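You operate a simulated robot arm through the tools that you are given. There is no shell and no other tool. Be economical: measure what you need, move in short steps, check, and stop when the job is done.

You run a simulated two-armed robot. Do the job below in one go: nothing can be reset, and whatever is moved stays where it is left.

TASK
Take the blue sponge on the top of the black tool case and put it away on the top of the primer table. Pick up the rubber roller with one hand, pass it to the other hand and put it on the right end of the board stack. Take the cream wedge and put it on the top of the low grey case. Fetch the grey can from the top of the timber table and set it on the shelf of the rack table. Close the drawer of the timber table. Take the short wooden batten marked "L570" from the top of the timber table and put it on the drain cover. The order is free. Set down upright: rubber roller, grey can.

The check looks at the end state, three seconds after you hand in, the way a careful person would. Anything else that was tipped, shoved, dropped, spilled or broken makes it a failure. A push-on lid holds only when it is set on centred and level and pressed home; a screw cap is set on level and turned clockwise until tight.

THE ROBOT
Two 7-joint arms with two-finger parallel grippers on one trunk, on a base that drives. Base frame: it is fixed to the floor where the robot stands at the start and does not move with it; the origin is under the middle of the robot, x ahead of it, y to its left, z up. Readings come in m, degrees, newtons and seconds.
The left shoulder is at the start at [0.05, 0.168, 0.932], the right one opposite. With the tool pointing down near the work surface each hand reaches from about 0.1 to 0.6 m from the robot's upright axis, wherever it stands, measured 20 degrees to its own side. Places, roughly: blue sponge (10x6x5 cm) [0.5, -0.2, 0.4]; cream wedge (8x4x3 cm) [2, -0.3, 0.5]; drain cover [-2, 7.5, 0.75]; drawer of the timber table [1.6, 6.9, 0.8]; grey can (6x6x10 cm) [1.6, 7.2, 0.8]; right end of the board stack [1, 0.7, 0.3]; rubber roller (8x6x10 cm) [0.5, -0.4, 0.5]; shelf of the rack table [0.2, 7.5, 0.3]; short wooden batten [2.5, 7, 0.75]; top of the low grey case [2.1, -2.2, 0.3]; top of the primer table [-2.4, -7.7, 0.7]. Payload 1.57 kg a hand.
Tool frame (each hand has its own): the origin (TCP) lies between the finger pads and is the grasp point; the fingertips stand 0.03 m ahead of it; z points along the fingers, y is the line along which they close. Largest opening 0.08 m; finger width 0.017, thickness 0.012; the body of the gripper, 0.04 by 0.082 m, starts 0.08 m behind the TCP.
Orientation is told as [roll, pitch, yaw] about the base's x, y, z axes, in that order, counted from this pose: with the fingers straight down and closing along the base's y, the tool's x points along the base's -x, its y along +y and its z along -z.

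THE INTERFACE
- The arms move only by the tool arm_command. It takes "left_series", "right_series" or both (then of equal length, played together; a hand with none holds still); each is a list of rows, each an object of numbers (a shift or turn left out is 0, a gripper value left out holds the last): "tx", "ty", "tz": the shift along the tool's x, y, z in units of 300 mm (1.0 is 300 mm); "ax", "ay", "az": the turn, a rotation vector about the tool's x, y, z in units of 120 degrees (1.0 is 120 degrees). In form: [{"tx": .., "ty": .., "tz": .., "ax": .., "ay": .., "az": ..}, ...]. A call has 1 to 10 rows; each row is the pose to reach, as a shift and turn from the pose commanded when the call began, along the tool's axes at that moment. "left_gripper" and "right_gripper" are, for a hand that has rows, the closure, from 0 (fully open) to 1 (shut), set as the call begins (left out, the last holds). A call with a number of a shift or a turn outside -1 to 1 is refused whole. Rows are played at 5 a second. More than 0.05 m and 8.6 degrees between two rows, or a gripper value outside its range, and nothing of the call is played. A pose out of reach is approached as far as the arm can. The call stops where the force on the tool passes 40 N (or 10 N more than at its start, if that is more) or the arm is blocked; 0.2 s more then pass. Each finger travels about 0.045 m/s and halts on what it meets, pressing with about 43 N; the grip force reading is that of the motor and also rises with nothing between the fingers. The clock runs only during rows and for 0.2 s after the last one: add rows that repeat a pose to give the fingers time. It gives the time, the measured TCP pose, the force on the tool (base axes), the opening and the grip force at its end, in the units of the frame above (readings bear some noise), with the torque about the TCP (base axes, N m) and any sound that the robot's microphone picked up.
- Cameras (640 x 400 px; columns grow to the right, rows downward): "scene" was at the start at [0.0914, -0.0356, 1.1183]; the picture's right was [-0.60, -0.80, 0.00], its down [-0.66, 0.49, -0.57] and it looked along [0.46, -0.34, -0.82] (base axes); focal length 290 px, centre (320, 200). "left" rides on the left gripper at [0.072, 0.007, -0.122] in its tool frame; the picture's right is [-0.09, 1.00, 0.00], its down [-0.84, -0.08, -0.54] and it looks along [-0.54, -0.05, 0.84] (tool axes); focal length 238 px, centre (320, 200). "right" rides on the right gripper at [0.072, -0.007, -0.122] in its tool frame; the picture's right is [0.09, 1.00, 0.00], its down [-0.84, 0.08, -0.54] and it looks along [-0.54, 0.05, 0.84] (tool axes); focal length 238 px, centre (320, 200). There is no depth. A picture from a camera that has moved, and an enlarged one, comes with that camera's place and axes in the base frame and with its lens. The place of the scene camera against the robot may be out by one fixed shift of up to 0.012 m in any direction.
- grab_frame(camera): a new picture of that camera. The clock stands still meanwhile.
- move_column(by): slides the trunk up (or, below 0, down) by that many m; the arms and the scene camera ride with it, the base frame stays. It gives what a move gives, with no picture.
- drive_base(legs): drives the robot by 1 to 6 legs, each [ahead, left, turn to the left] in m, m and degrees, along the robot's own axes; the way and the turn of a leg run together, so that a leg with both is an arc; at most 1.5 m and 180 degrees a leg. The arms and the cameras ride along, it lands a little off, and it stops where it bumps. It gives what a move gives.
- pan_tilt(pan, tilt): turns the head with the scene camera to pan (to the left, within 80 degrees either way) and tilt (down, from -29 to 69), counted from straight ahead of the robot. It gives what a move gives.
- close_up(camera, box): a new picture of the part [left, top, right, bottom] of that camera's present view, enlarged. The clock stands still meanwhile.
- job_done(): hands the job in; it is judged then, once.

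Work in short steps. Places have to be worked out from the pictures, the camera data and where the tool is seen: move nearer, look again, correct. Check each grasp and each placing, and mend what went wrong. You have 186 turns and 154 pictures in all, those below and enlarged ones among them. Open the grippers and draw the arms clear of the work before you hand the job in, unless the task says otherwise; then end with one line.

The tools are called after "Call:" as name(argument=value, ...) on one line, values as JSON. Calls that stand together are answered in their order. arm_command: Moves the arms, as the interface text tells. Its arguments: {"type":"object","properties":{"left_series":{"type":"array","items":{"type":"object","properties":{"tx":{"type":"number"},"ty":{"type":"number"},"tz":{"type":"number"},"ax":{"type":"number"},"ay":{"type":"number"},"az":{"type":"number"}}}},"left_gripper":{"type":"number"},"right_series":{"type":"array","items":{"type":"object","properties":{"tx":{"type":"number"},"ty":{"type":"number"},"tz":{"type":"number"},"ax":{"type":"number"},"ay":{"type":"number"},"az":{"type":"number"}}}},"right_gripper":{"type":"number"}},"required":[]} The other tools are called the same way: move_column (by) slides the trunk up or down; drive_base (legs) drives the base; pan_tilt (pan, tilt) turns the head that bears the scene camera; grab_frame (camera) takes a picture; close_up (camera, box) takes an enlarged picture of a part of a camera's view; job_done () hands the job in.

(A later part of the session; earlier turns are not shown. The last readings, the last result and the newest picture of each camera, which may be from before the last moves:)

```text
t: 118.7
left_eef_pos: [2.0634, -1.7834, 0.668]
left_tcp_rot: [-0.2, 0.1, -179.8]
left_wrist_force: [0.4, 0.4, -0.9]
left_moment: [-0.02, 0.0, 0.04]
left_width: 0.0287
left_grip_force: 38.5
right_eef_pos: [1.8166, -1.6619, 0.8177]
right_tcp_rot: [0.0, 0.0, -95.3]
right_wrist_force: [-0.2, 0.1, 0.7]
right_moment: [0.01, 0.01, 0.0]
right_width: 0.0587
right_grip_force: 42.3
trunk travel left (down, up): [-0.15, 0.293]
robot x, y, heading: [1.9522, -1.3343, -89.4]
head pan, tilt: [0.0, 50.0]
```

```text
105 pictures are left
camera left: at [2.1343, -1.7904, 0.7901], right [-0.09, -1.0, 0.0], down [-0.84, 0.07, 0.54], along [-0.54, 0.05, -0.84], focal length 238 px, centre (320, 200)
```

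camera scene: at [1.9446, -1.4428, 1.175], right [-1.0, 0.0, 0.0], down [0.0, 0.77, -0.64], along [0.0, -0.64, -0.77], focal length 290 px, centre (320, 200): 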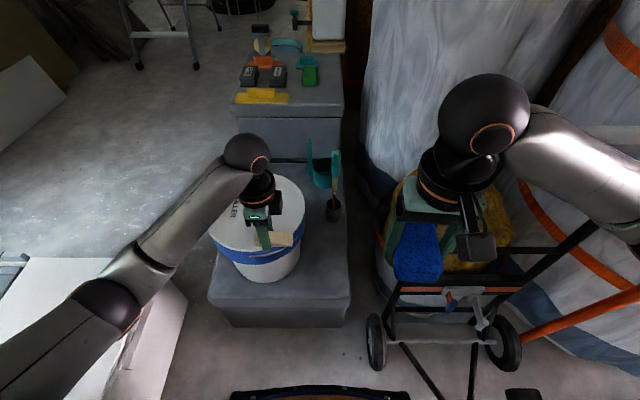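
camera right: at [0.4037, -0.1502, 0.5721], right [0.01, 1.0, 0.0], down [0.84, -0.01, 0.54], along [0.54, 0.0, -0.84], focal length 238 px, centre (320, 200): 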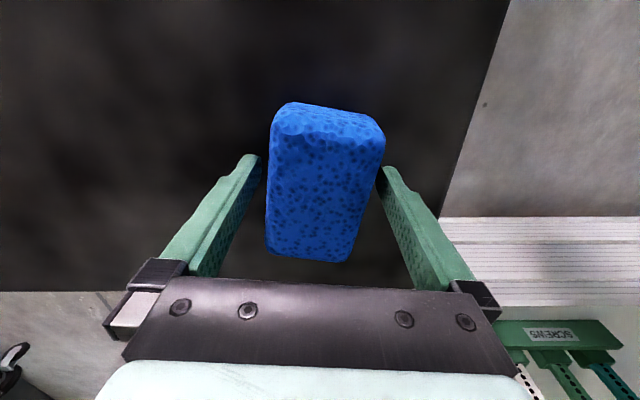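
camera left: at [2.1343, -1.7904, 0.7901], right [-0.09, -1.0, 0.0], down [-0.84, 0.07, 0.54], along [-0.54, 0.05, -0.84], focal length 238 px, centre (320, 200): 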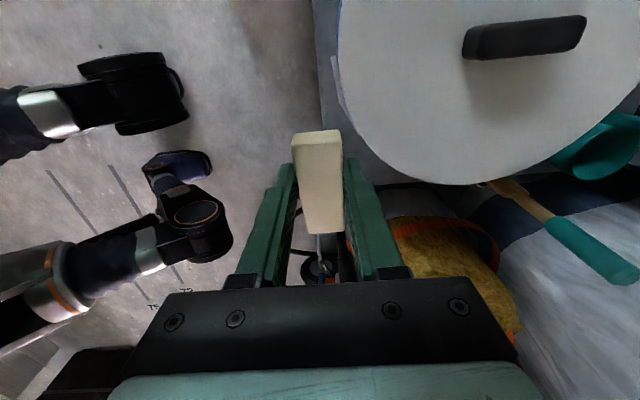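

The bucket's rim reaches x≈1.98 and the case's right edge is at x≈1.85, so I aim for [1.895,−1.84] with the hand turned so its camera faces me. I rotate the left hand +90° in place first.

Call:
arm_command(left_series=[{"az": -0.07}, {"az": -0.14}, {"az": -0.21}, {"az": -0.28}, {"az": -0.35}, {"az": -0.42}, {"az": -0.49}, {"az": -0.56}, {"az": -0.63}, {"az": -0.7}])

Call:
arm_command(left_series=[{"ty": -0.1, "tx": 0.04, "az": -0.025}, {"ty": -0.2, "tx": 0.08, "az": -0.05}, {"ty": -0.3, "tx": 0.12, "az": -0.05}, {"ty": -0.4, "tx": 0.14, "az": -0.05}, {"ty": -0.5, "tx": 0.16, "az": -0.05}, {"ty": -0.54, "tx": 0.17, "az": -0.05}])

Call:
grab_frame(camera="scene")

```text
t: 120.9
left_eef_pos: [2.0614, -1.7831, 0.6684]
left_tcp_rot: [0.1, 0.0, -95.7]
left_wrist_force: [0.5, 1.8, -0.9]
left_moment: [0.0, -0.01, -0.02]
left_width: 0.0284
left_grip_force: 38.6
right_eef_pos: [1.8152, -1.6632, 0.8181]
right_tcp_rot: [0.1, 0.1, -95.5]
right_wrist_force: [-0.7, -0.3, -0.4]
right_moment: [0.01, 0.02, -0.02]
right_width: 0.0589
right_grip_force: 42.7
trunk travel left (down, up): [-0.15, 0.293]
robot x, y, heading: [1.9502, -1.3363, -89.8]
head pan, tilt: [0.0, 50.0]
```

```text
t: 122.3
left_eef_pos: [1.9053, -1.7157, 0.6681]
left_tcp_rot: [0.1, 0.1, -89.9]
left_wrist_force: [-1.0, 0.3, -0.5]
left_moment: [-0.01, 0.02, 0.02]
left_width: 0.0286
left_grip_force: 38.3
right_eef_pos: [1.8167, -1.6621, 0.8178]
right_tcp_rot: [0.1, 0.1, -95.4]
right_wrist_force: [0.6, -0.2, -1.6]
right_moment: [0.05, -0.01, -0.02]
right_width: 0.059
right_grip_force: 43.5
trunk travel left (down, up): [-0.15, 0.293]
robot x, y, heading: [1.9461, -1.3346, -89.8]
head pan, tilt: [0.0, 50.0]
```

```text
104 pictures are left
camera scene: at [1.9446, -1.4428, 1.1749], right [-1.0, 0.0, 0.0], down [0.0, 0.77, -0.64], along [0.0, -0.64, -0.77], focal length 290 px, centre (320, 200)
```

scene: 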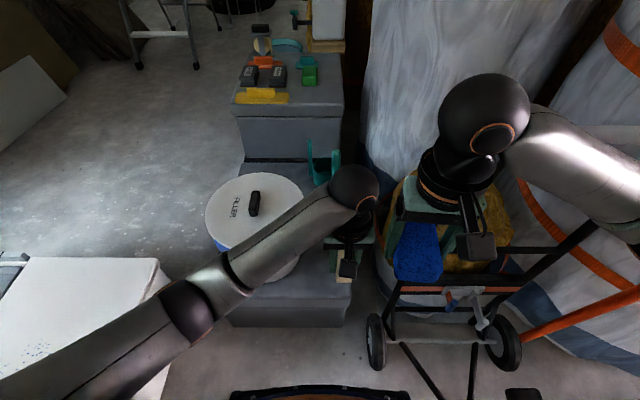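

I shifted the left hand the wrong way in y, and it's close to the right hand. I move the right hand up and aside first, then put the left hand over the target.

Call:
arm_command(right_series=[{"tz": -0.13}, {"tz": -0.26}, {"tz": -0.38}, {"ty": -0.1, "tz": -0.4}, {"ty": -0.2, "tz": -0.4}, {"ty": -0.3, "tz": -0.4}])

Call:
arm_command(left_series=[{"tx": -0.1, "ty": -0.02}, {"tx": -0.2, "ty": -0.03}, {"tx": -0.3, "ty": -0.03}, {"tx": -0.4, "ty": -0.035, "tz": 0.1}, {"tx": -0.415, "ty": -0.035, "tz": 0.25}, {"tx": -0.415, "ty": -0.035, "tz": 0.4}])

Call:
grab_frame(camera="scene")

Call:
grab_frame(camera="left")

```text
t: 123.7
left_eef_pos: [1.9066, -1.7149, 0.6677]
left_tcp_rot: [0.1, 0.1, -89.8]
left_wrist_force: [-0.7, -0.3, -0.4]
left_moment: [0.01, -0.03, 0.01]
left_width: 0.0287
left_grip_force: 38.4
right_eef_pos: [1.7242, -1.652, 0.9376]
right_tcp_rot: [0.0, 0.1, -95.3]
right_wrist_force: [-0.3, -0.4, -0.6]
right_moment: [0.0, 0.01, -0.03]
right_width: 0.0591
right_grip_force: 43.4
trunk travel left (down, up): [-0.15, 0.293]
robot x, y, heading: [1.9522, -1.3342, -89.7]
head pan, tilt: [0.0, 50.0]
```

```text
t: 125.1
left_eef_pos: [1.896, -1.8352, 0.5527]
left_tcp_rot: [-0.1, 0.0, -89.9]
left_wrist_force: [0.6, 0.3, -0.9]
left_moment: [-0.01, 0.0, -0.03]
left_width: 0.0286
left_grip_force: 39.3
left hand out of reach, approached as far as the arm can: row 6
right_eef_pos: [1.726, -1.6528, 0.9383]
right_tcp_rot: [0.0, 0.1, -95.4]
right_wrist_force: [0.8, 0.1, -1.1]
right_moment: [0.0, 0.01, -0.01]
right_width: 0.0586
right_grip_force: 43.1
trunk travel left (down, up): [-0.15, 0.293]
robot x, y, heading: [1.9535, -1.3368, -89.9]
head pan, tilt: [0.0, 50.0]
```

```text
103 pictures are left
camera scene: at [1.9447, -1.4429, 1.1749], right [-1.0, 0.0, 0.0], down [0.0, 0.77, -0.64], along [0.0, -0.64, -0.77], focal length 290 px, centre (320, 200)
```

scene: 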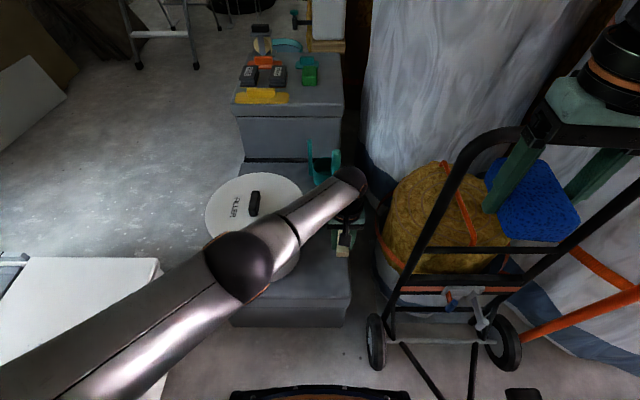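

```text
102 pictures are left
camera left: at [1.9026, -1.763, 0.6746], right [1.0, -0.09, 0.0], down [-0.08, -0.84, 0.54], along [-0.05, -0.54, -0.84], focal length 238 px, centre (320, 200)
```

left: 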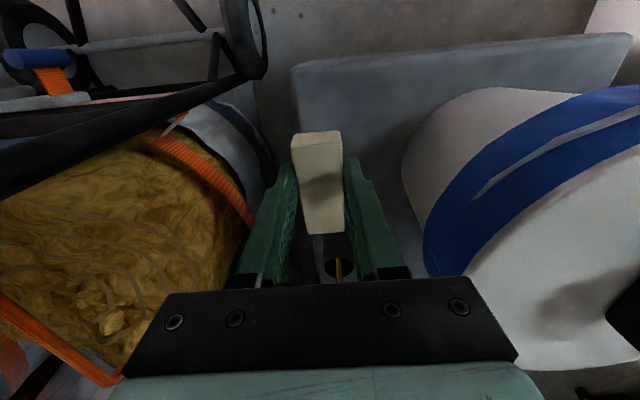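

The target strip shows clearly, but the arm can't go lower at this trunk height. I draw the right hand back from the trolley, then lower the trunk 0.12 m.

Call:
arm_command(right_series=[{"tx": 0.1}, {"tx": 0.2}, {"tx": 0.27}])

Call:
move_column(by=-0.12)

Call:
grab_frame(camera="left")

Call:
grab_frame(camera="scene")

```text
t: 125.9
left_eef_pos: [1.896, -1.8354, 0.5516]
left_tcp_rot: [0.0, 0.1, -89.8]
left_wrist_force: [-0.6, -0.1, -0.1]
left_moment: [-0.04, 0.01, 0.0]
left_width: 0.0284
left_grip_force: 38.4
right_eef_pos: [1.7338, -1.5725, 0.9369]
right_tcp_rot: [0.1, 0.1, -95.4]
right_wrist_force: [-0.5, 1.3, 0.1]
right_moment: [0.01, -0.04, 0.04]
right_width: 0.0587
right_grip_force: 42.9
trunk travel left (down, up): [-0.15, 0.293]
robot x, y, heading: [1.9497, -1.3328, -89.9]
head pan, tilt: [0.0, 50.0]
```

```text
t: 127.4
left_eef_pos: [1.8963, -1.8344, 0.4316]
left_tcp_rot: [0.1, 0.1, -89.8]
left_wrist_force: [-0.1, 0.5, -0.5]
left_moment: [-0.01, 0.0, -0.03]
left_width: 0.0287
left_grip_force: 38.0
right_eef_pos: [1.7325, -1.5726, 0.8171]
right_tcp_rot: [0.0, 0.1, -95.4]
right_wrist_force: [1.1, -0.1, -0.6]
right_moment: [0.02, 0.0, 0.0]
right_width: 0.0589
right_grip_force: 42.8
trunk travel left (down, up): [-0.03, 0.413]
robot x, y, heading: [1.9512, -1.3363, -89.8]
head pan, tilt: [0.0, 50.0]
```

```text
101 pictures are left
camera left: at [1.9028, -1.7629, 0.5547], right [1.0, -0.09, 0.0], down [-0.08, -0.84, 0.54], along [-0.05, -0.54, -0.84], focal length 238 px, centre (320, 200)
```

left: 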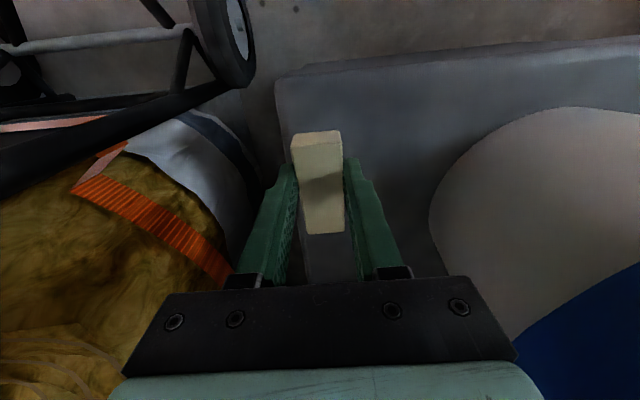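

```text
100 pictures are left
camera scene: at [1.9446, -1.4427, 1.055], right [-1.0, 0.0, 0.0], down [0.0, 0.77, -0.64], along [0.0, -0.64, -0.77], focal length 290 px, centre (320, 200)
```

scene: 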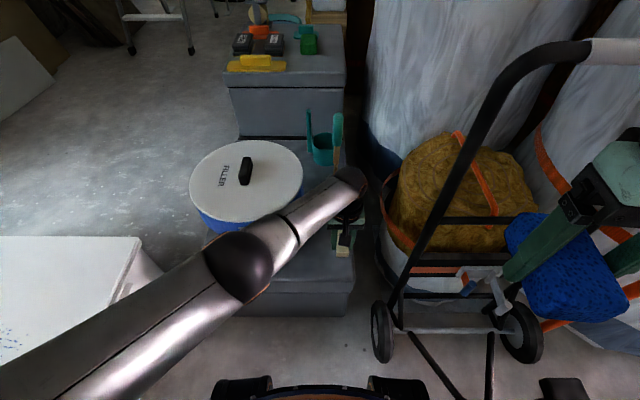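

The spot is clear: case edge x≈1.844, bucket base from x≈2.05. I descend to about z 0.31 with a small shift inward.

Call:
arm_command(left_series=[{"tx": -0.05, "ty": 0.033, "tz": 0.08}, {"tx": -0.05, "ty": 0.033, "tz": 0.2}, {"tx": -0.05, "ty": 0.033, "tz": 0.32}, {"tx": -0.05, "ty": 0.033, "tz": 0.4}])

Call:
grab_frame(camera="left")

```text
t: 128.4
left_eef_pos: [1.9202, -1.8078, 0.3692]
left_tcp_rot: [-0.3, 0.2, -89.8]
left_wrist_force: [-0.6, 0.4, 1.1]
left_moment: [-0.01, 0.02, 0.01]
left_width: 0.0287
left_grip_force: 38.2
left hand out of reach, approached as far as the arm can: row 1, 2, 3, 4
right_eef_pos: [1.7329, -1.5722, 0.8181]
right_tcp_rot: [0.0, 0.0, -95.5]
right_wrist_force: [-0.3, 0.4, 0.6]
right_moment: [0.0, 0.0, -0.03]
right_width: 0.0589
right_grip_force: 43.3
trunk travel left (down, up): [-0.03, 0.413]
robot x, y, heading: [1.9485, -1.3317, -89.7]
head pan, tilt: [0.0, 50.0]
```

```text
99 pictures are left
camera left: at [1.927, -1.7365, 0.4908], right [1.0, -0.09, -0.01], down [-0.07, -0.84, 0.54], along [-0.05, -0.54, -0.84], focal length 238 px, centre (320, 200)
```

left: 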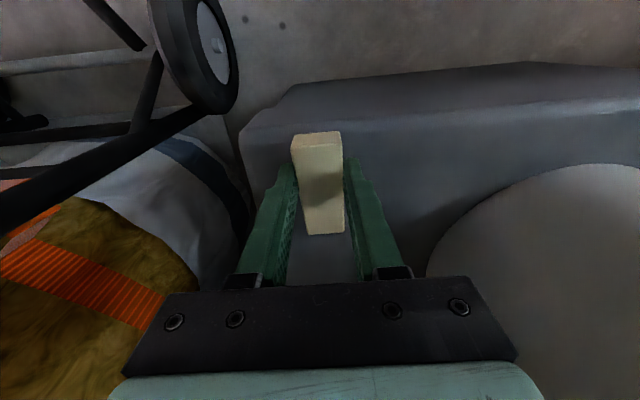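

The reach fails because the target lies across to the robot's right. I raise the left hand, strafe the base 0.13 m right, leaving a gap to the trolley wheel, and retry.

Call:
arm_command(left_series=[{"tz": -0.12}, {"tz": -0.24}, {"tz": -0.36}, {"tx": 0.08, "tz": -0.45}, {"tx": 0.2, "tz": -0.5}, {"tx": 0.25, "ty": 0.08, "tz": -0.5}, {"tx": 0.25, "ty": 0.2, "tz": -0.5}])

Call:
drive_base(legs=[[0, -0.13, 0]])

Call:
grab_frame(camera="scene")

```text
t: 130.0
left_eef_pos: [1.9784, -1.7321, 0.5186]
left_tcp_rot: [0.0, 0.3, -90.1]
left_wrist_force: [-0.4, 0.0, 0.2]
left_moment: [0.01, -0.01, 0.01]
left_width: 0.0286
left_grip_force: 39.0
right_eef_pos: [1.733, -1.5723, 0.8185]
right_tcp_rot: [0.0, 0.1, -95.3]
right_wrist_force: [0.7, -0.2, -0.2]
right_moment: [-0.02, -0.01, 0.02]
right_width: 0.0589
right_grip_force: 43.1
trunk travel left (down, up): [-0.03, 0.413]
robot x, y, heading: [1.9491, -1.3327, -89.9]
head pan, tilt: [0.0, 50.0]
```

```text
t: 131.8
left_eef_pos: [1.8497, -1.7345, 0.518]
left_tcp_rot: [0.1, 0.1, -90.0]
left_wrist_force: [-0.4, -0.8, -0.5]
left_moment: [-0.01, -0.04, -0.02]
left_width: 0.0284
left_grip_force: 38.9
right_eef_pos: [1.6037, -1.572, 0.8177]
right_tcp_rot: [0.0, 0.1, -95.4]
right_wrist_force: [0.3, 0.4, -1.0]
right_moment: [-0.02, 0.01, -0.03]
right_width: 0.0588
right_grip_force: 43.0
trunk travel left (down, up): [-0.03, 0.413]
robot x, y, heading: [1.8232, -1.3321, -89.8]
head pan, tilt: [0.0, 50.0]
```

```text
98 pictures are left
camera scene: at [1.8154, -1.4432, 1.0549], right [-1.0, 0.0, 0.0], down [0.0, 0.77, -0.64], along [0.0, -0.64, -0.77], focal length 290 px, centre (320, 200)
```

scene: 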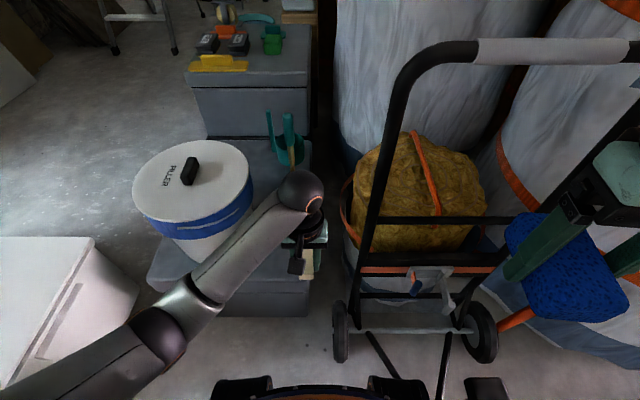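

Clear. I move the left hand over [1.91,−1.85] and down to z≈0.33.

Call:
arm_command(left_series=[{"tx": -0.1, "ty": 0.07}, {"tx": -0.2, "ty": 0.14}, {"tx": -0.3, "ty": 0.2}, {"tx": -0.385, "ty": 0.2, "tz": 0.08}, {"tx": -0.385, "ty": 0.2, "tz": 0.22}, {"tx": -0.385, "ty": 0.2, "tz": 0.36}, {"tx": -0.385, "ty": 0.2, "tz": 0.5}, {"tx": -0.385, "ty": 0.2, "tz": 0.62}])

Call:
grab_frame(camera="left")

```text
t: 133.6
left_eef_pos: [1.9085, -1.8517, 0.3504]
left_tcp_rot: [0.1, 0.6, -90.1]
left_wrist_force: [0.1, 5.8, 12.9]
left_moment: [-0.1, 0.17, -0.12]
left_width: 0.0288
left_grip_force: 39.0
left hand out of reach, approached as far as the arm can: row 8
right_eef_pos: [1.6043, -1.5726, 0.8183]
right_tcp_rot: [0.0, 0.0, -95.3]
right_wrist_force: [-0.5, -0.1, -0.3]
right_moment: [-0.05, 0.02, 0.03]
right_width: 0.059
right_grip_force: 42.3
trunk travel left (down, up): [-0.03, 0.413]
robot x, y, heading: [1.8234, -1.3323, -89.7]
head pan, tilt: [0.0, 50.0]
stopped in row 8 (left hand): the force on the tool passed its limit at 73 N (the readings are from after the stop); the commanded pose is now the measured one
```

```text
97 pictures are left
camera left: at [1.9156, -1.7807, 0.4731], right [1.0, -0.09, 0.0], down [-0.08, -0.84, 0.54], along [-0.05, -0.53, -0.84], focal length 238 px, centre (320, 200)
```

left: 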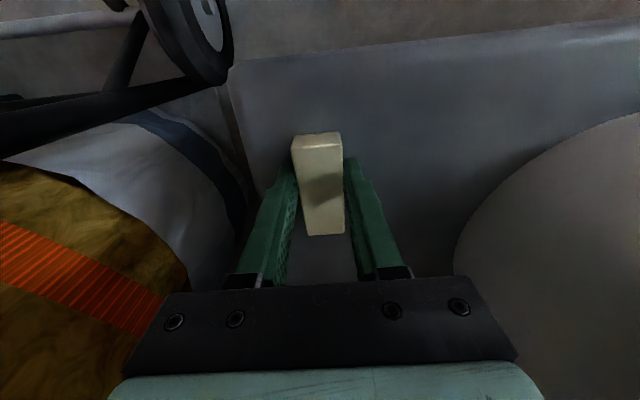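

A contact at z≈0.35 suggests the case top is near 0.32. I check with the scene camera that nothing else is touched.

Call:
grab_frame(camera="scene")

Call:
close_up(camera="scene", box=[120, 140, 360, 320])

```text
96 pictures are left
camera scene: at [1.8156, -1.442, 1.0554], right [-1.0, 0.0, 0.0], down [0.0, 0.77, -0.64], along [0.0, -0.64, -0.77], focal length 290 px, centre (320, 200)
```

scene: 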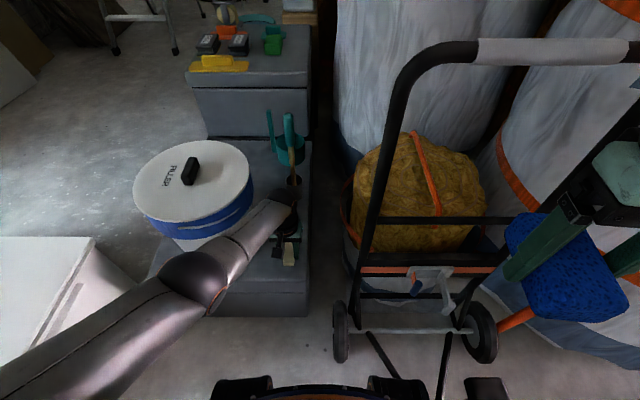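

```text
2.22 times, centred on (240, 230) of scene
camera zoom: at [1.8156, -1.442, 1.0554], right [-1.0, 0.0, 0.0], down [0.0, 0.77, -0.64], along [0.0, -0.64, -0.77], focal length 646 px, centre (498, 133)
```

zoom: 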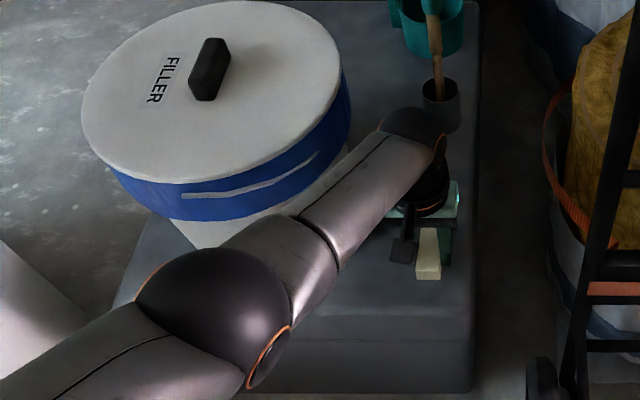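

The forearm is close to the case and bucket, so the contact might not be the wedge. I zoom on the left view around the wedge to judge its height.

Call:
close_up(camera="left", box=[220, 90, 460, 270])

Call:
close_up(camera="scene", box=[240, 220, 340, 290])

```text
2.22 times, centred on (340, 180) of left
camera zoom: at [1.9156, -1.7807, 0.4731], right [1.0, -0.09, 0.0], down [-0.08, -0.84, 0.54], along [-0.05, -0.53, -0.84], focal length 530 px, centre (276, 244)
```

zoom: 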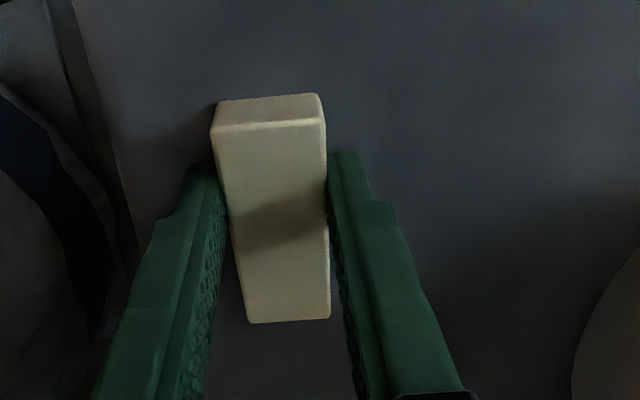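

```text
5.71 times, centred on (290, 255) of scene
camera zoom: at [1.8156, -1.442, 1.0554], right [-1.0, 0.0, 0.0], down [0.0, 0.77, -0.64], along [0.0, -0.64, -0.77], focal length 1660 px, centre (491, -114)
```

zoom: 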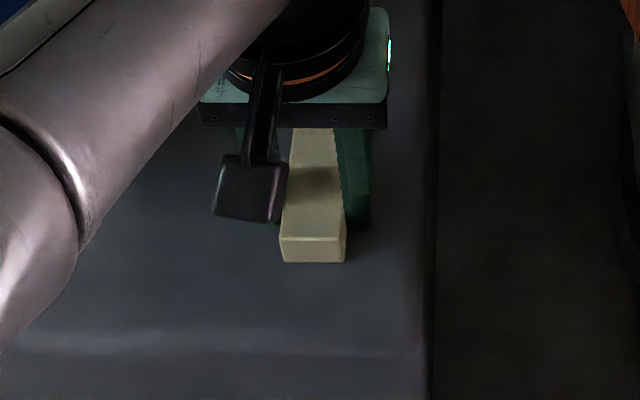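

The stop came from the wrist sensor with almost no moment, and the contact shadow is tight under the wedge, so it sits on the case. I relieve slightly, open partway, and rise a little.

Call:
arm_command(left_series=[{}, {}, {}, {}], left_gripper=0.4)

Call:
close_up(camera="left", box=[220, 90, 460, 270])

```text
t: 134.6
left_eef_pos: [1.911, -1.8511, 0.3497]
left_tcp_rot: [0.4, 0.4, -90.0]
left_wrist_force: [15.5, 9.9, 32.7]
left_moment: [0.06, 0.29, 0.0]
left_width: 0.0341
left_grip_force: 0.0
right_eef_pos: [1.6039, -1.5713, 0.8193]
right_tcp_rot: [0.0, 0.0, -95.4]
right_wrist_force: [0.6, 0.8, -0.4]
right_moment: [0.03, 0.01, 0.04]
right_width: 0.059
right_grip_force: 43.0
trunk travel left (down, up): [-0.03, 0.413]
robot x, y, heading: [1.8237, -1.3313, -89.9]
head pan, tilt: [0.0, 50.0]
```

```text
2.22 times, centred on (340, 180) of left
camera zoom: at [1.9174, -1.7806, 0.4731], right [1.0, -0.09, 0.01], down [-0.08, -0.84, 0.54], along [-0.04, -0.53, -0.84], focal length 530 px, centre (276, 244)
```

zoom: 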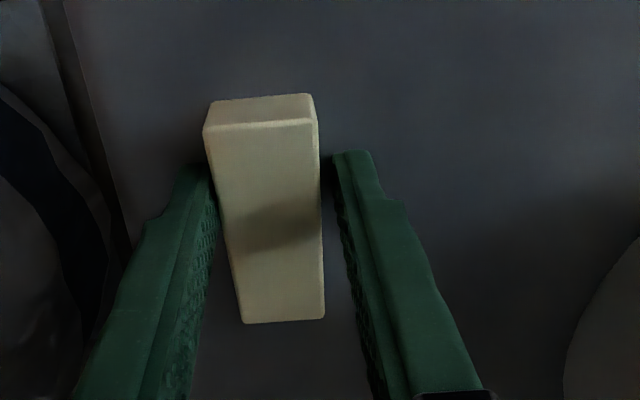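

The wedge stayed where it was; the fingertips press on the surface. I raise 6 mm, open a bit more, then go straight up.

Call:
arm_command(left_series=[{"tz": -0.01}, {"tz": -0.02}, {"tz": -0.02}, {"tz": -0.02}], left_gripper=0.3)

Call:
arm_command(left_series=[{"tz": -0.1}, {"tz": -0.24}, {"tz": -0.38}, {"tz": -0.52}, {"tz": -0.66}])

Call:
grab_frame(camera="left")

```text
t: 135.6
left_eef_pos: [1.909, -1.8499, 0.3533]
left_tcp_rot: [0.0, 0.5, -90.1]
left_wrist_force: [-0.1, 0.9, 0.4]
left_moment: [-0.01, 0.0, -0.04]
left_width: 0.0561
left_grip_force: 0.1
right_eef_pos: [1.6042, -1.573, 0.8175]
right_tcp_rot: [0.1, 0.1, -95.5]
right_wrist_force: [-0.3, -1.1, 0.0]
right_moment: [-0.04, 0.0, 0.04]
right_width: 0.0588
right_grip_force: 43.4
trunk travel left (down, up): [-0.03, 0.413]
robot x, y, heading: [1.8247, -1.3349, -89.7]
head pan, tilt: [0.0, 50.0]
```

```text
t: 136.8
left_eef_pos: [1.9086, -1.8525, 0.5514]
left_tcp_rot: [0.2, 0.6, -90.1]
left_wrist_force: [0.2, 0.4, -0.4]
left_moment: [-0.01, 0.0, 0.01]
left_width: 0.0564
left_grip_force: 0.1
right_eef_pos: [1.6047, -1.5739, 0.8173]
right_tcp_rot: [0.0, 0.2, -95.4]
right_wrist_force: [0.1, -0.9, -0.4]
right_moment: [0.0, -0.02, -0.01]
right_width: 0.059
right_grip_force: 43.4
trunk travel left (down, up): [-0.03, 0.413]
robot x, y, heading: [1.8184, -1.3371, -89.9]
head pan, tilt: [0.0, 50.0]
```

```text
91 pictures are left
camera left: at [1.9154, -1.7822, 0.6757], right [1.0, -0.09, 0.0], down [-0.08, -0.84, 0.53], along [-0.05, -0.53, -0.85], focal length 238 px, centre (320, 200)
```

left: 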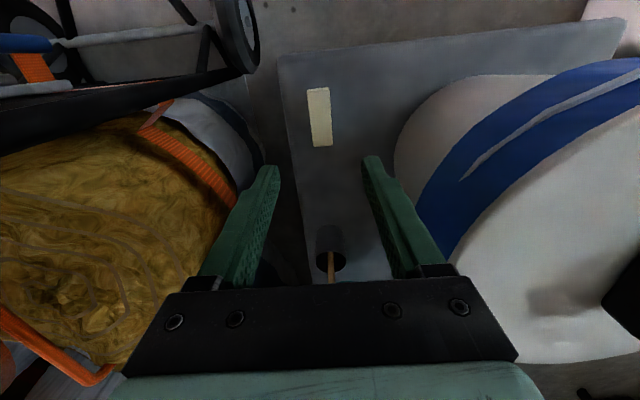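

The wedge lies flat on the low grey case and the bucket is undisturbed. I tuck the left hand, back off, and drive back west along the open lane to look toward the primer table.

Call:
arm_command(left_series=[{"tx": 0.13, "tz": -0.1}, {"tx": 0.26, "tz": -0.2}, {"tx": 0.38, "tz": -0.3}, {"tx": 0.45, "ty": 0.1, "tz": -0.4}, {"tx": 0.5, "ty": 0.2, "tz": -0.5}])

Call:
drive_base(legs=[[-0.42, 0, 0], [0, 0, -90], [1.5, 0, 0], [1.0, 0, 0], [0, 0, 90]])

Call:
pan_tilt(pan=0, tilt=15)

Call:
grab_frame(camera="scene")

```text
t: 138.0
left_eef_pos: [1.9702, -1.7047, 0.7049]
left_tcp_rot: [0.2, 0.6, -90.1]
left_wrist_force: [0.3, -0.1, 0.9]
left_moment: [0.0, 0.01, 0.03]
left_width: 0.0563
left_grip_force: 0.1
right_eef_pos: [1.6052, -1.5724, 0.8167]
right_tcp_rot: [0.0, 0.1, -95.4]
right_wrist_force: [0.0, 0.6, 0.6]
right_moment: [-0.02, 0.02, 0.01]
right_width: 0.059
right_grip_force: 43.3
trunk travel left (down, up): [-0.03, 0.413]
robot x, y, heading: [1.8221, -1.3368, -90.0]
head pan, tilt: [0.0, 50.0]
```

```text
t: 139.2
left_eef_pos: [1.97, -1.6302, 0.705]
left_tcp_rot: [0.2, 0.5, -90.1]
left_wrist_force: [0.3, 0.3, -0.2]
left_moment: [-0.01, 0.02, 0.01]
left_width: 0.0562
left_grip_force: 0.1
right_eef_pos: [1.6059, -1.4973, 0.8175]
right_tcp_rot: [-0.1, 0.3, -94.9]
right_wrist_force: [0.2, 0.0, -0.4]
right_moment: [-0.02, 0.02, -0.02]
right_width: 0.059
right_grip_force: 42.8
trunk travel left (down, up): [-0.03, 0.413]
robot x, y, heading: [1.8243, -1.2622, -89.9]
head pan, tilt: [0.0, 50.0]
stopped in leg 1: the robot was blocked; the commanded pose is now the measured one
```

```text
t: 140.2
left_eef_pos: [1.9701, -1.63, 0.7041]
left_tcp_rot: [0.2, 0.6, -90.0]
left_wrist_force: [-0.1, 0.2, 0.3]
left_moment: [0.02, 0.01, -0.03]
left_width: 0.056
left_grip_force: 0.1
right_eef_pos: [1.606, -1.4972, 0.8184]
right_tcp_rot: [-0.2, 0.2, -94.8]
right_wrist_force: [-0.3, -0.8, 0.2]
right_moment: [0.03, 0.01, 0.0]
right_width: 0.0591
right_grip_force: 43.6
trunk travel left (down, up): [-0.03, 0.413]
robot x, y, heading: [1.8209, -1.2569, -89.6]
head pan, tilt: [0.0, 15.0]
```

```text
90 pictures are left
camera scene: at [1.8163, -1.3843, 1.1086], right [-1.0, 0.0, 0.0], down [0.0, 0.26, -0.97], along [0.0, -0.97, -0.26], focal length 290 px, centre (320, 200)
```

scene: 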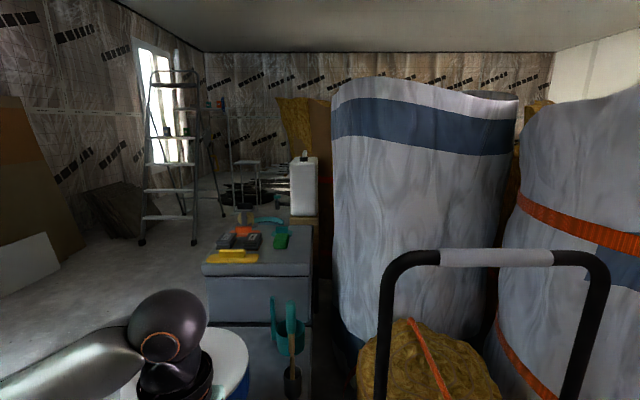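

The base was blocked while backing. I look left-down and right-down to find what touches.

Call:
pan_tilt(pan=60, tilt=45)

Call:
grab_frame(camera="scene")

Call:
pan_tilt(pan=-70, tilt=45)

Call:
grab_frame(camera="scene")

```text
t: 141.5
left_eef_pos: [1.9706, -1.6291, 0.7044]
left_tcp_rot: [0.2, 0.6, -90.1]
left_wrist_force: [0.6, 0.7, -0.3]
left_moment: [-0.03, 0.02, 0.01]
left_width: 0.056
left_grip_force: 0.0
right_eef_pos: [1.607, -1.4972, 0.8187]
right_tcp_rot: [-0.2, 0.2, -94.7]
right_wrist_force: [0.0, -0.1, -0.1]
right_moment: [0.02, -0.02, -0.02]
right_width: 0.0591
right_grip_force: 42.7
trunk travel left (down, up): [-0.03, 0.413]
robot x, y, heading: [1.8234, -1.257, -89.7]
head pan, tilt: [60.0, 45.0]
```

```text
89 pictures are left
camera scene: at [1.8864, -1.3313, 1.0618], right [-0.5, -0.87, 0.0], down [-0.61, 0.35, -0.71], along [0.61, -0.35, -0.71], focal length 290 px, centre (320, 200)
```

scene: 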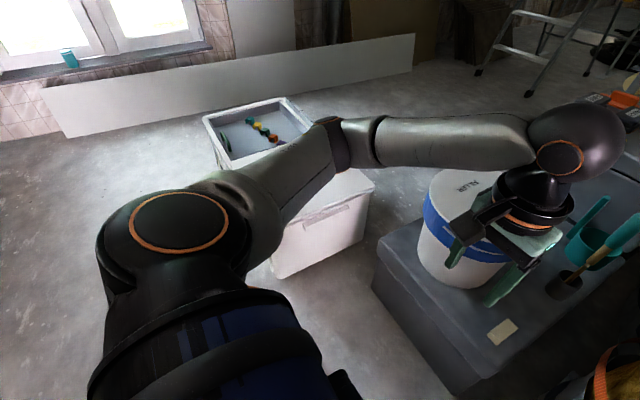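

```text
t: 143.6
left_eef_pos: [1.9694, -1.6304, 0.704]
left_tcp_rot: [0.1, 0.7, -90.1]
left_wrist_force: [0.5, 0.5, -0.4]
left_moment: [0.04, 0.03, -0.03]
left_width: 0.0563
left_grip_force: 0.1
right_eef_pos: [1.6057, -1.4975, 0.8173]
right_tcp_rot: [-0.2, 0.2, -94.9]
right_wrist_force: [0.3, 0.8, 0.0]
right_moment: [0.01, -0.04, 0.0]
right_width: 0.0588
right_grip_force: 42.6
trunk travel left (down, up): [-0.03, 0.413]
robot x, y, heading: [1.8206, -1.2581, -89.7]
head pan, tilt: [-70.0, 45.0]
```

```text
88 pictures are left
camera scene: at [1.7396, -1.3191, 1.0619], right [-0.35, 0.94, 0.0], down [0.66, 0.24, -0.71], along [-0.66, -0.24, -0.71], focal length 290 px, centre (320, 200)
```

scene: 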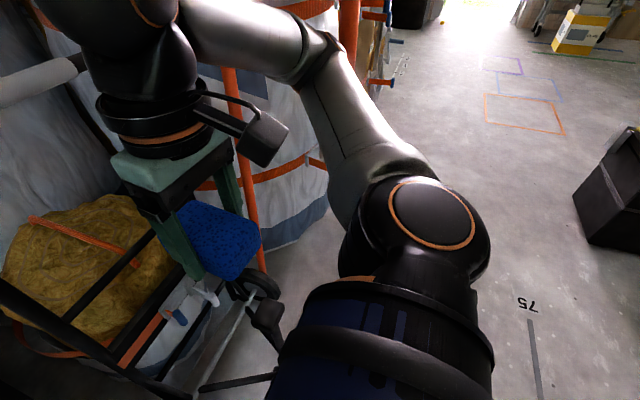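

The right forearm seems to have met the orange tube of the hand truck standing beside it, because I strafed right earlier. I retrace: ahead 6 cm, left 15 cm, then back.

Call:
drive_base(legs=[[0.06, 0, 0], [0, 0.17, 0]])

Call:
grab_frame(camera="scene")

```text
t: 146.3
left_eef_pos: [2.1407, -1.6897, 0.7049]
left_tcp_rot: [0.3, 0.7, -90.0]
left_wrist_force: [-0.2, 0.2, -0.2]
left_moment: [0.0, -0.02, 0.0]
left_width: 0.0562
left_grip_force: 0.0
right_eef_pos: [1.7763, -1.5559, 0.8185]
right_tcp_rot: [-0.1, 0.2, -94.9]
right_wrist_force: [-1.6, -0.1, 0.8]
right_moment: [-0.01, -0.03, -0.02]
right_width: 0.0587
right_grip_force: 42.7
trunk travel left (down, up): [-0.03, 0.413]
robot x, y, heading: [1.9904, -1.3182, -89.5]
head pan, tilt: [-70.0, 45.0]
```

```text
87 pictures are left
camera scene: at [1.9096, -1.3785, 1.0619], right [-0.35, 0.94, 0.0], down [0.66, 0.24, -0.71], along [-0.66, -0.24, -0.71], focal length 290 px, centre (320, 200)
```

scene: 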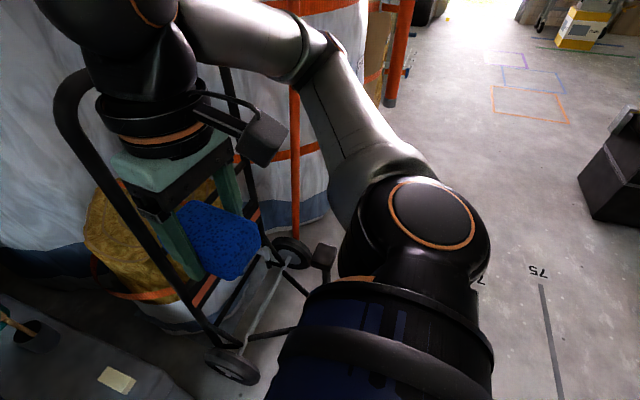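

The orange loop of the truck is now clear beyond the right forearm. I move 10 cm more to the left for margin and then back off.

Call:
drive_base(legs=[[0, 0.1, 0], [-0.4, 0, 0]])

Call:
grab_frame(camera="scene")

```text
t: 150.0
left_eef_pos: [2.2391, -1.286, 0.7034]
left_tcp_rot: [0.2, 0.5, -90.0]
left_wrist_force: [-0.7, 0.5, -0.3]
left_moment: [0.01, 0.0, 0.0]
left_width: 0.0561
left_grip_force: 0.0
right_eef_pos: [1.8749, -1.1539, 0.8167]
right_tcp_rot: [-0.2, 0.2, -94.8]
right_wrist_force: [0.2, 0.7, 0.2]
right_moment: [0.02, -0.01, 0.01]
right_width: 0.059
right_grip_force: 43.3
trunk travel left (down, up): [-0.03, 0.413]
robot x, y, heading: [2.0917, -0.9134, -89.8]
head pan, tilt: [-70.0, 45.0]
```

```text
86 pictures are left
camera scene: at [2.0079, -0.9749, 1.0619], right [-0.35, 0.94, 0.0], down [0.66, 0.25, -0.71], along [-0.66, -0.25, -0.71], focal length 290 px, centre (320, 200)
```

scene: 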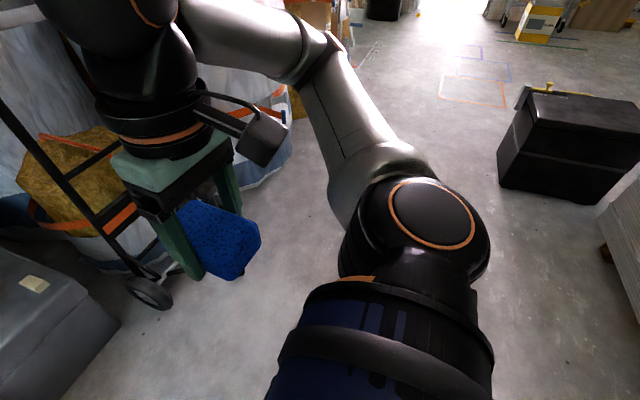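

Freed, with the truck, wedge and bucket undisturbed. I turn to face −x, drive back along the lane, and turn to face −y.

Call:
drive_base(legs=[[0, 0, -90], [1.4, 0, 0], [1.4, 0, 0], [0, 0, 90]])

Call:
pan_tilt(pan=0, tilt=15)

Call:
grab_frame(camera="scene")

```text
t: 171.3
left_eef_pos: [-0.5797, -1.309, 0.7057]
left_tcp_rot: [0.3, 0.7, -90.0]
left_wrist_force: [-0.5, -0.7, 0.0]
left_moment: [-0.03, -0.02, 0.01]
left_width: 0.0563
left_grip_force: 0.1
right_eef_pos: [-0.9443, -1.176, 0.8177]
right_tcp_rot: [-0.2, 0.2, -94.8]
right_wrist_force: [-0.6, -0.2, 0.4]
right_moment: [0.0, 0.02, 0.03]
right_width: 0.0591
right_grip_force: 43.0
trunk travel left (down, up): [-0.03, 0.413]
robot x, y, heading: [-0.728, -0.9348, -89.7]
head pan, tilt: [-70.0, 45.0]
```

```text
t: 172.7
left_eef_pos: [-0.5798, -1.3085, 0.7047]
left_tcp_rot: [0.2, 0.6, -89.9]
left_wrist_force: [0.7, 0.1, 1.4]
left_moment: [-0.01, 0.02, -0.06]
left_width: 0.0562
left_grip_force: 0.1
right_eef_pos: [-0.9443, -1.176, 0.8167]
right_tcp_rot: [-0.2, 0.2, -94.9]
right_wrist_force: [-0.3, 0.5, -0.3]
right_moment: [0.01, 0.0, 0.02]
right_width: 0.0589
right_grip_force: 42.9
trunk travel left (down, up): [-0.03, 0.413]
robot x, y, heading: [-0.7294, -0.9402, -89.8]
head pan, tilt: [0.0, 15.0]
```

```text
85 pictures are left
camera scene: at [-0.7344, -1.0634, 1.1086], right [-1.0, 0.0, 0.0], down [0.0, 0.26, -0.97], along [0.0, -0.97, -0.26], focal length 290 px, centre (320, 200)
```

scene: 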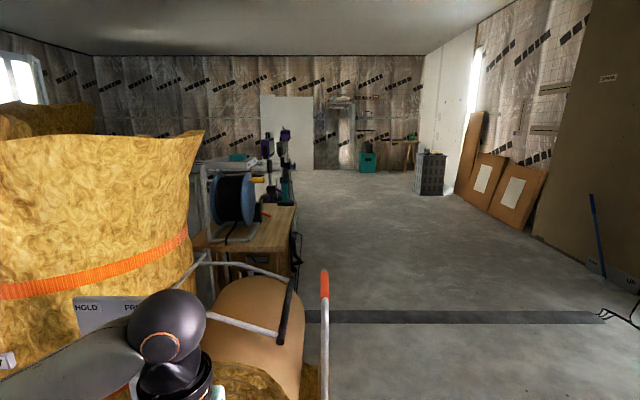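

The way south is open to the right. I zoom on the dark strip across the floor and the far table.

Call:
close_up(camera="scene", box=[300, 260, 640, 400])

Call:
close_up(camera="scene", box=[300, 90, 500, 220])

```text
1.88 times, centred on (470, 330) of scene
camera zoom: at [-0.7344, -1.0634, 1.1086], right [-1.0, 0.0, 0.0], down [0.0, 0.26, -0.97], along [0.0, -0.97, -0.26], focal length 547 px, centre (38, -45)
```

zoom: 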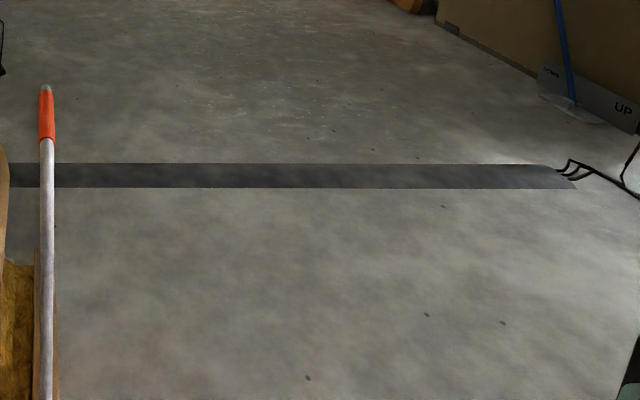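

```text
3.08 times, centred on (400, 155) of scene
camera zoom: at [-0.7344, -1.0634, 1.1086], right [-1.0, 0.0, 0.0], down [0.0, 0.26, -0.97], along [0.0, -0.97, -0.26], focal length 894 px, centre (74, 338)
```

zoom: 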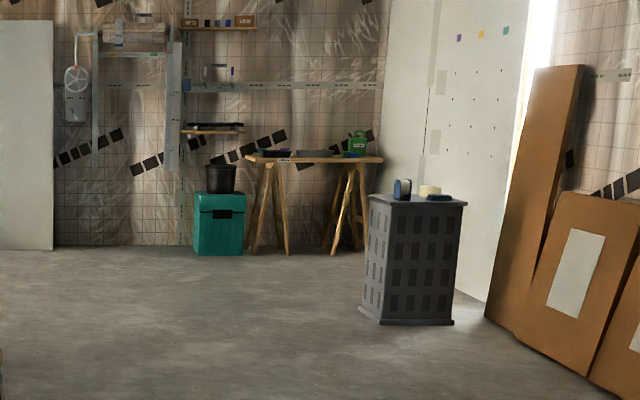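

The strip is a flat cable mat, and the trestle table at the far wall near [−2.4,−7.5] fits the primer table. I strafe right 0.72 m, then drive a first stretch south.

Call:
drive_base(legs=[[0, -0.72, 0], [1.0, 0, 0]])

Call:
grab_frame(camera="scene")

```text
t: 184.2
left_eef_pos: [-1.2901, -2.3086, 0.7051]
left_tcp_rot: [0.1, 0.5, -89.6]
left_wrist_force: [-0.4, -0.1, -0.7]
left_moment: [-0.05, -0.03, 0.01]
left_width: 0.0559
left_grip_force: 0.2
right_eef_pos: [-1.6565, -2.1803, 0.8163]
right_tcp_rot: [-0.2, 0.2, -94.4]
right_wrist_force: [0.1, 0.5, -1.0]
right_moment: [0.03, -0.03, -0.02]
right_width: 0.0589
right_grip_force: 43.1
trunk travel left (down, up): [-0.03, 0.413]
robot x, y, heading: [-1.4416, -1.9373, -89.2]
head pan, tilt: [0.0, 15.0]
```

```text
82 pictures are left
camera scene: at [-1.447, -2.0646, 1.1087], right [-1.0, -0.01, 0.0], down [0.0, 0.26, -0.97], along [0.01, -0.97, -0.26], focal length 290 px, centre (320, 200)
```

scene: 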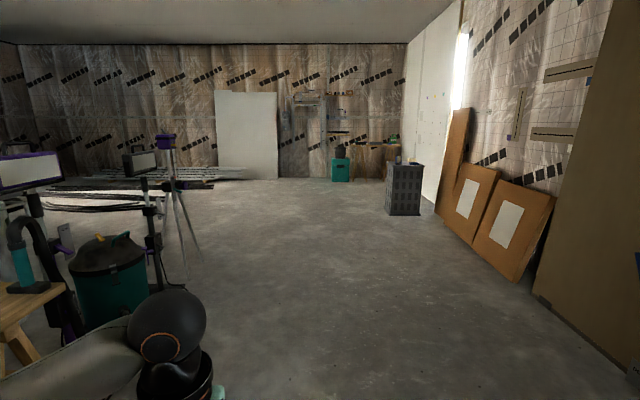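

The way is clear. I drive 4.4 m south and look at the table.

Call:
drive_base(legs=[[1.5, 0, -0.8], [1.5, 0, 0], [1.4, 0, 0]])

Call:
pan_tilt(pan=-30, tilt=25)

Call:
grab_frame(camera="scene")

```text
t: 205.3
left_eef_pos: [-1.3581, -6.7154, 0.7048]
left_tcp_rot: [0.1, 0.6, -91.7]
left_wrist_force: [-0.8, -1.3, -0.2]
left_moment: [-0.02, -0.01, -0.01]
left_width: 0.056
left_grip_force: 0.1
right_eef_pos: [-1.7161, -6.5737, 0.817]
right_tcp_rot: [-0.3, 0.3, -96.4]
right_wrist_force: [-0.6, -1.0, -0.8]
right_moment: [0.01, -0.01, 0.0]
right_width: 0.0589
right_grip_force: 43.0
trunk travel left (down, up): [-0.03, 0.413]
robot x, y, heading: [-1.4967, -6.3405, -91.4]
head pan, tilt: [0.0, 15.0]
```

```text
t: 206.2
left_eef_pos: [-1.3566, -6.7156, 0.7045]
left_tcp_rot: [0.2, 0.5, -91.5]
left_wrist_force: [0.2, 0.6, -0.9]
left_moment: [0.03, -0.02, -0.01]
left_width: 0.0564
left_grip_force: 0.1
right_eef_pos: [-1.7175, -6.5734, 0.8164]
right_tcp_rot: [-0.1, 0.3, -96.3]
right_wrist_force: [-0.4, 0.3, 0.3]
right_moment: [-0.02, 0.04, -0.01]
right_width: 0.0589
right_grip_force: 43.5
trunk travel left (down, up): [-0.03, 0.413]
robot x, y, heading: [-1.4957, -6.3396, -91.5]
head pan, tilt: [-30.0, 25.0]
```

```text
81 pictures are left
camera scene: at [-1.5504, -6.4523, 1.0925], right [-0.86, 0.52, 0.0], down [0.22, 0.36, -0.91], along [-0.47, -0.78, -0.42], focal length 290 px, centre (320, 200)
```

scene: 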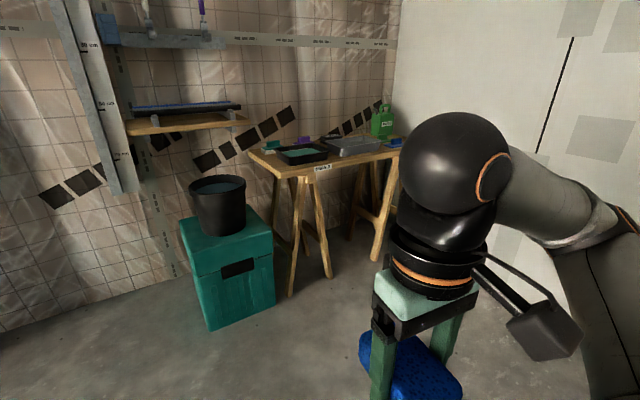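

The primer table's label is visible; its front edge is near y≈−7.37, spanning x from about −1.95 to −2.6. I raise the trunk and move in front of it.

Call:
move_column(by=0.3)

Call:
drive_base(legs=[[0, 0, 1.5], [0, -0.65, 0], [0.38, 0, 0]])

Call:
pan_tilt(pan=-10, tilt=50)

Call:
grab_frame(camera="scene")

```text
t: 209.2
left_eef_pos: [-1.3572, -6.7162, 1.0039]
left_tcp_rot: [0.2, 0.6, -91.7]
left_wrist_force: [-0.2, -1.0, 0.3]
left_moment: [-0.02, 0.02, 0.0]
left_width: 0.0557
left_grip_force: 0.0
right_eef_pos: [-1.7179, -6.574, 1.1175]
right_tcp_rot: [-0.1, 0.2, -96.4]
right_wrist_force: [0.2, 1.1, 0.1]
right_moment: [0.03, 0.0, -0.03]
right_width: 0.059
right_grip_force: 43.2
trunk travel left (down, up): [-0.33, 0.113]
robot x, y, heading: [-1.4955, -6.3435, -91.5]
head pan, tilt: [-30.0, 25.0]
```

```text
t: 217.7
left_eef_pos: [-1.9918, -7.0961, 1.0045]
left_tcp_rot: [0.1, 0.6, -90.3]
left_wrist_force: [-0.6, 0.7, -0.5]
left_moment: [0.04, -0.03, 0.0]
left_width: 0.056
left_grip_force: 0.1
right_eef_pos: [-2.3568, -6.9619, 1.117]
right_tcp_rot: [-0.3, 0.3, -95.0]
right_wrist_force: [-0.4, 0.1, -1.5]
right_moment: [0.02, 0.04, -0.01]
right_width: 0.059
right_grip_force: 43.0
trunk travel left (down, up): [-0.33, 0.113]
robot x, y, heading: [-2.1437, -6.7237, -89.8]
head pan, tilt: [-30.0, 25.0]
```

```text
t: 218.6
left_eef_pos: [-1.9914, -7.0949, 1.0044]
left_tcp_rot: [0.2, 0.5, -90.2]
left_wrist_force: [0.1, 0.2, 0.4]
left_moment: [-0.03, 0.03, 0.02]
left_width: 0.0559
left_grip_force: 0.1
right_eef_pos: [-2.3564, -6.9615, 1.1177]
right_tcp_rot: [-0.2, 0.2, -95.0]
right_wrist_force: [-0.1, 0.1, -0.7]
right_moment: [0.01, 0.01, 0.0]
right_width: 0.0586
right_grip_force: 43.3
trunk travel left (down, up): [-0.33, 0.113]
robot x, y, heading: [-2.1395, -6.7224, -89.7]
head pan, tilt: [-10.0, 50.0]
```

```text
80 pictures are left
camera scene: at [-2.159, -6.8313, 1.355], right [-0.99, 0.17, 0.0], down [0.13, 0.75, -0.64], along [-0.11, -0.63, -0.77], focal length 290 px, centre (320, 200)
```

scene: 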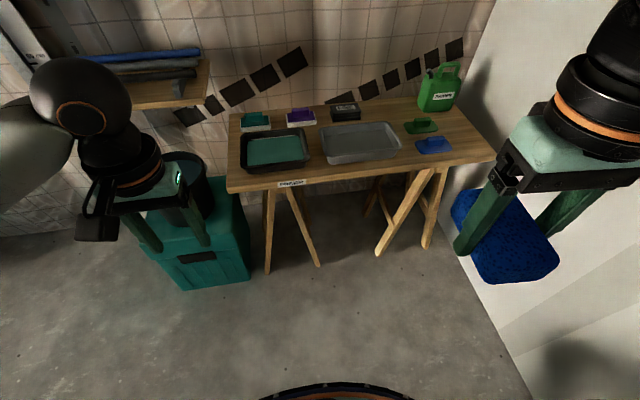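

The table is crowded; the right end, right of the blue pad, looks free. I zoom to measure it.

Call:
close_up(camera="scene", box=[330, 60, 510, 190])

```text
3.08 times, centred on (420, 125) of scene
camera zoom: at [-2.159, -6.8313, 1.355], right [-0.99, 0.17, 0.0], down [0.13, 0.75, -0.64], along [-0.11, -0.63, -0.77], focal length 894 px, centre (12, 431)
```

zoom: 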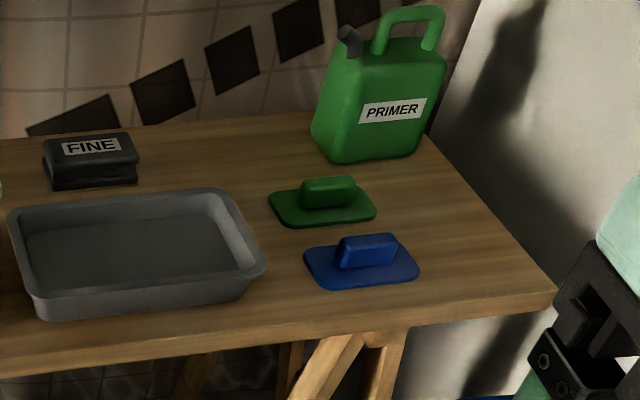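

The free strip right of the pads is x −2.85…−2.73, y −7.43…−7.66, with a wall at x≈−3.03. I'll reach it from a base well left of it so the elbow stays off the wall, and drive to about [−2.33,−7.07].

Call:
drive_base(legs=[[0.34, -0.19, 0]])

Call:
pan_tilt(pan=-50, tilt=50)

Call:
grab_frame(camera="scene")

```text
t: 221.1
left_eef_pos: [-2.1775, -7.4355, 1.0044]
left_tcp_rot: [0.2, 0.6, -89.9]
left_wrist_force: [0.5, -0.3, -0.7]
left_moment: [0.05, 0.01, 0.0]
left_width: 0.0557
left_grip_force: 0.0
right_eef_pos: [-2.5422, -7.3049, 1.1181]
right_tcp_rot: [-0.1, 0.2, -94.6]
right_wrist_force: [-0.1, -0.2, -0.3]
right_moment: [0.02, -0.01, 0.01]
right_width: 0.059
right_grip_force: 42.6
trunk travel left (down, up): [-0.33, 0.113]
robot x, y, heading: [-2.3256, -7.0636, -89.7]
head pan, tilt: [-10.0, 50.0]
```

```text
t: 222.1
left_eef_pos: [-2.1773, -7.4361, 1.004]
left_tcp_rot: [0.2, 0.5, -89.9]
left_wrist_force: [-0.2, -0.7, 1.0]
left_moment: [0.01, -0.02, 0.0]
left_width: 0.0557
left_grip_force: 0.0
right_eef_pos: [-2.5411, -7.3045, 1.1174]
right_tcp_rot: [-0.2, 0.2, -94.8]
right_wrist_force: [-0.4, 0.2, -0.3]
right_moment: [0.02, 0.02, 0.02]
right_width: 0.0589
right_grip_force: 42.7
trunk travel left (down, up): [-0.33, 0.113]
robot x, y, heading: [-2.3286, -7.063, -89.6]
head pan, tilt: [-50.0, 50.0]
```

```text
78 pictures are left
camera scene: at [-2.3909, -7.1469, 1.3549], right [-0.65, 0.76, 0.0], down [0.58, 0.5, -0.64], along [-0.49, -0.42, -0.77], focal length 290 px, centre (320, 200)
```

scene: 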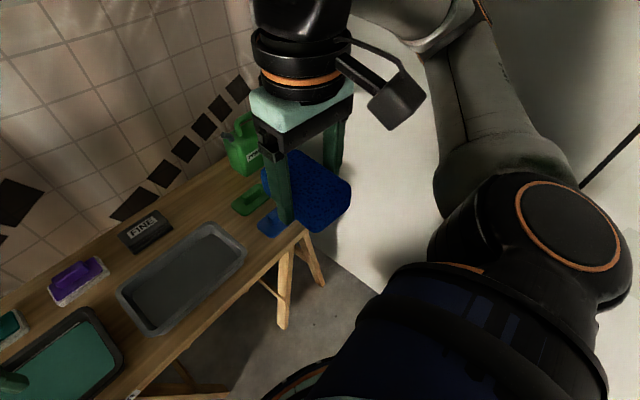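

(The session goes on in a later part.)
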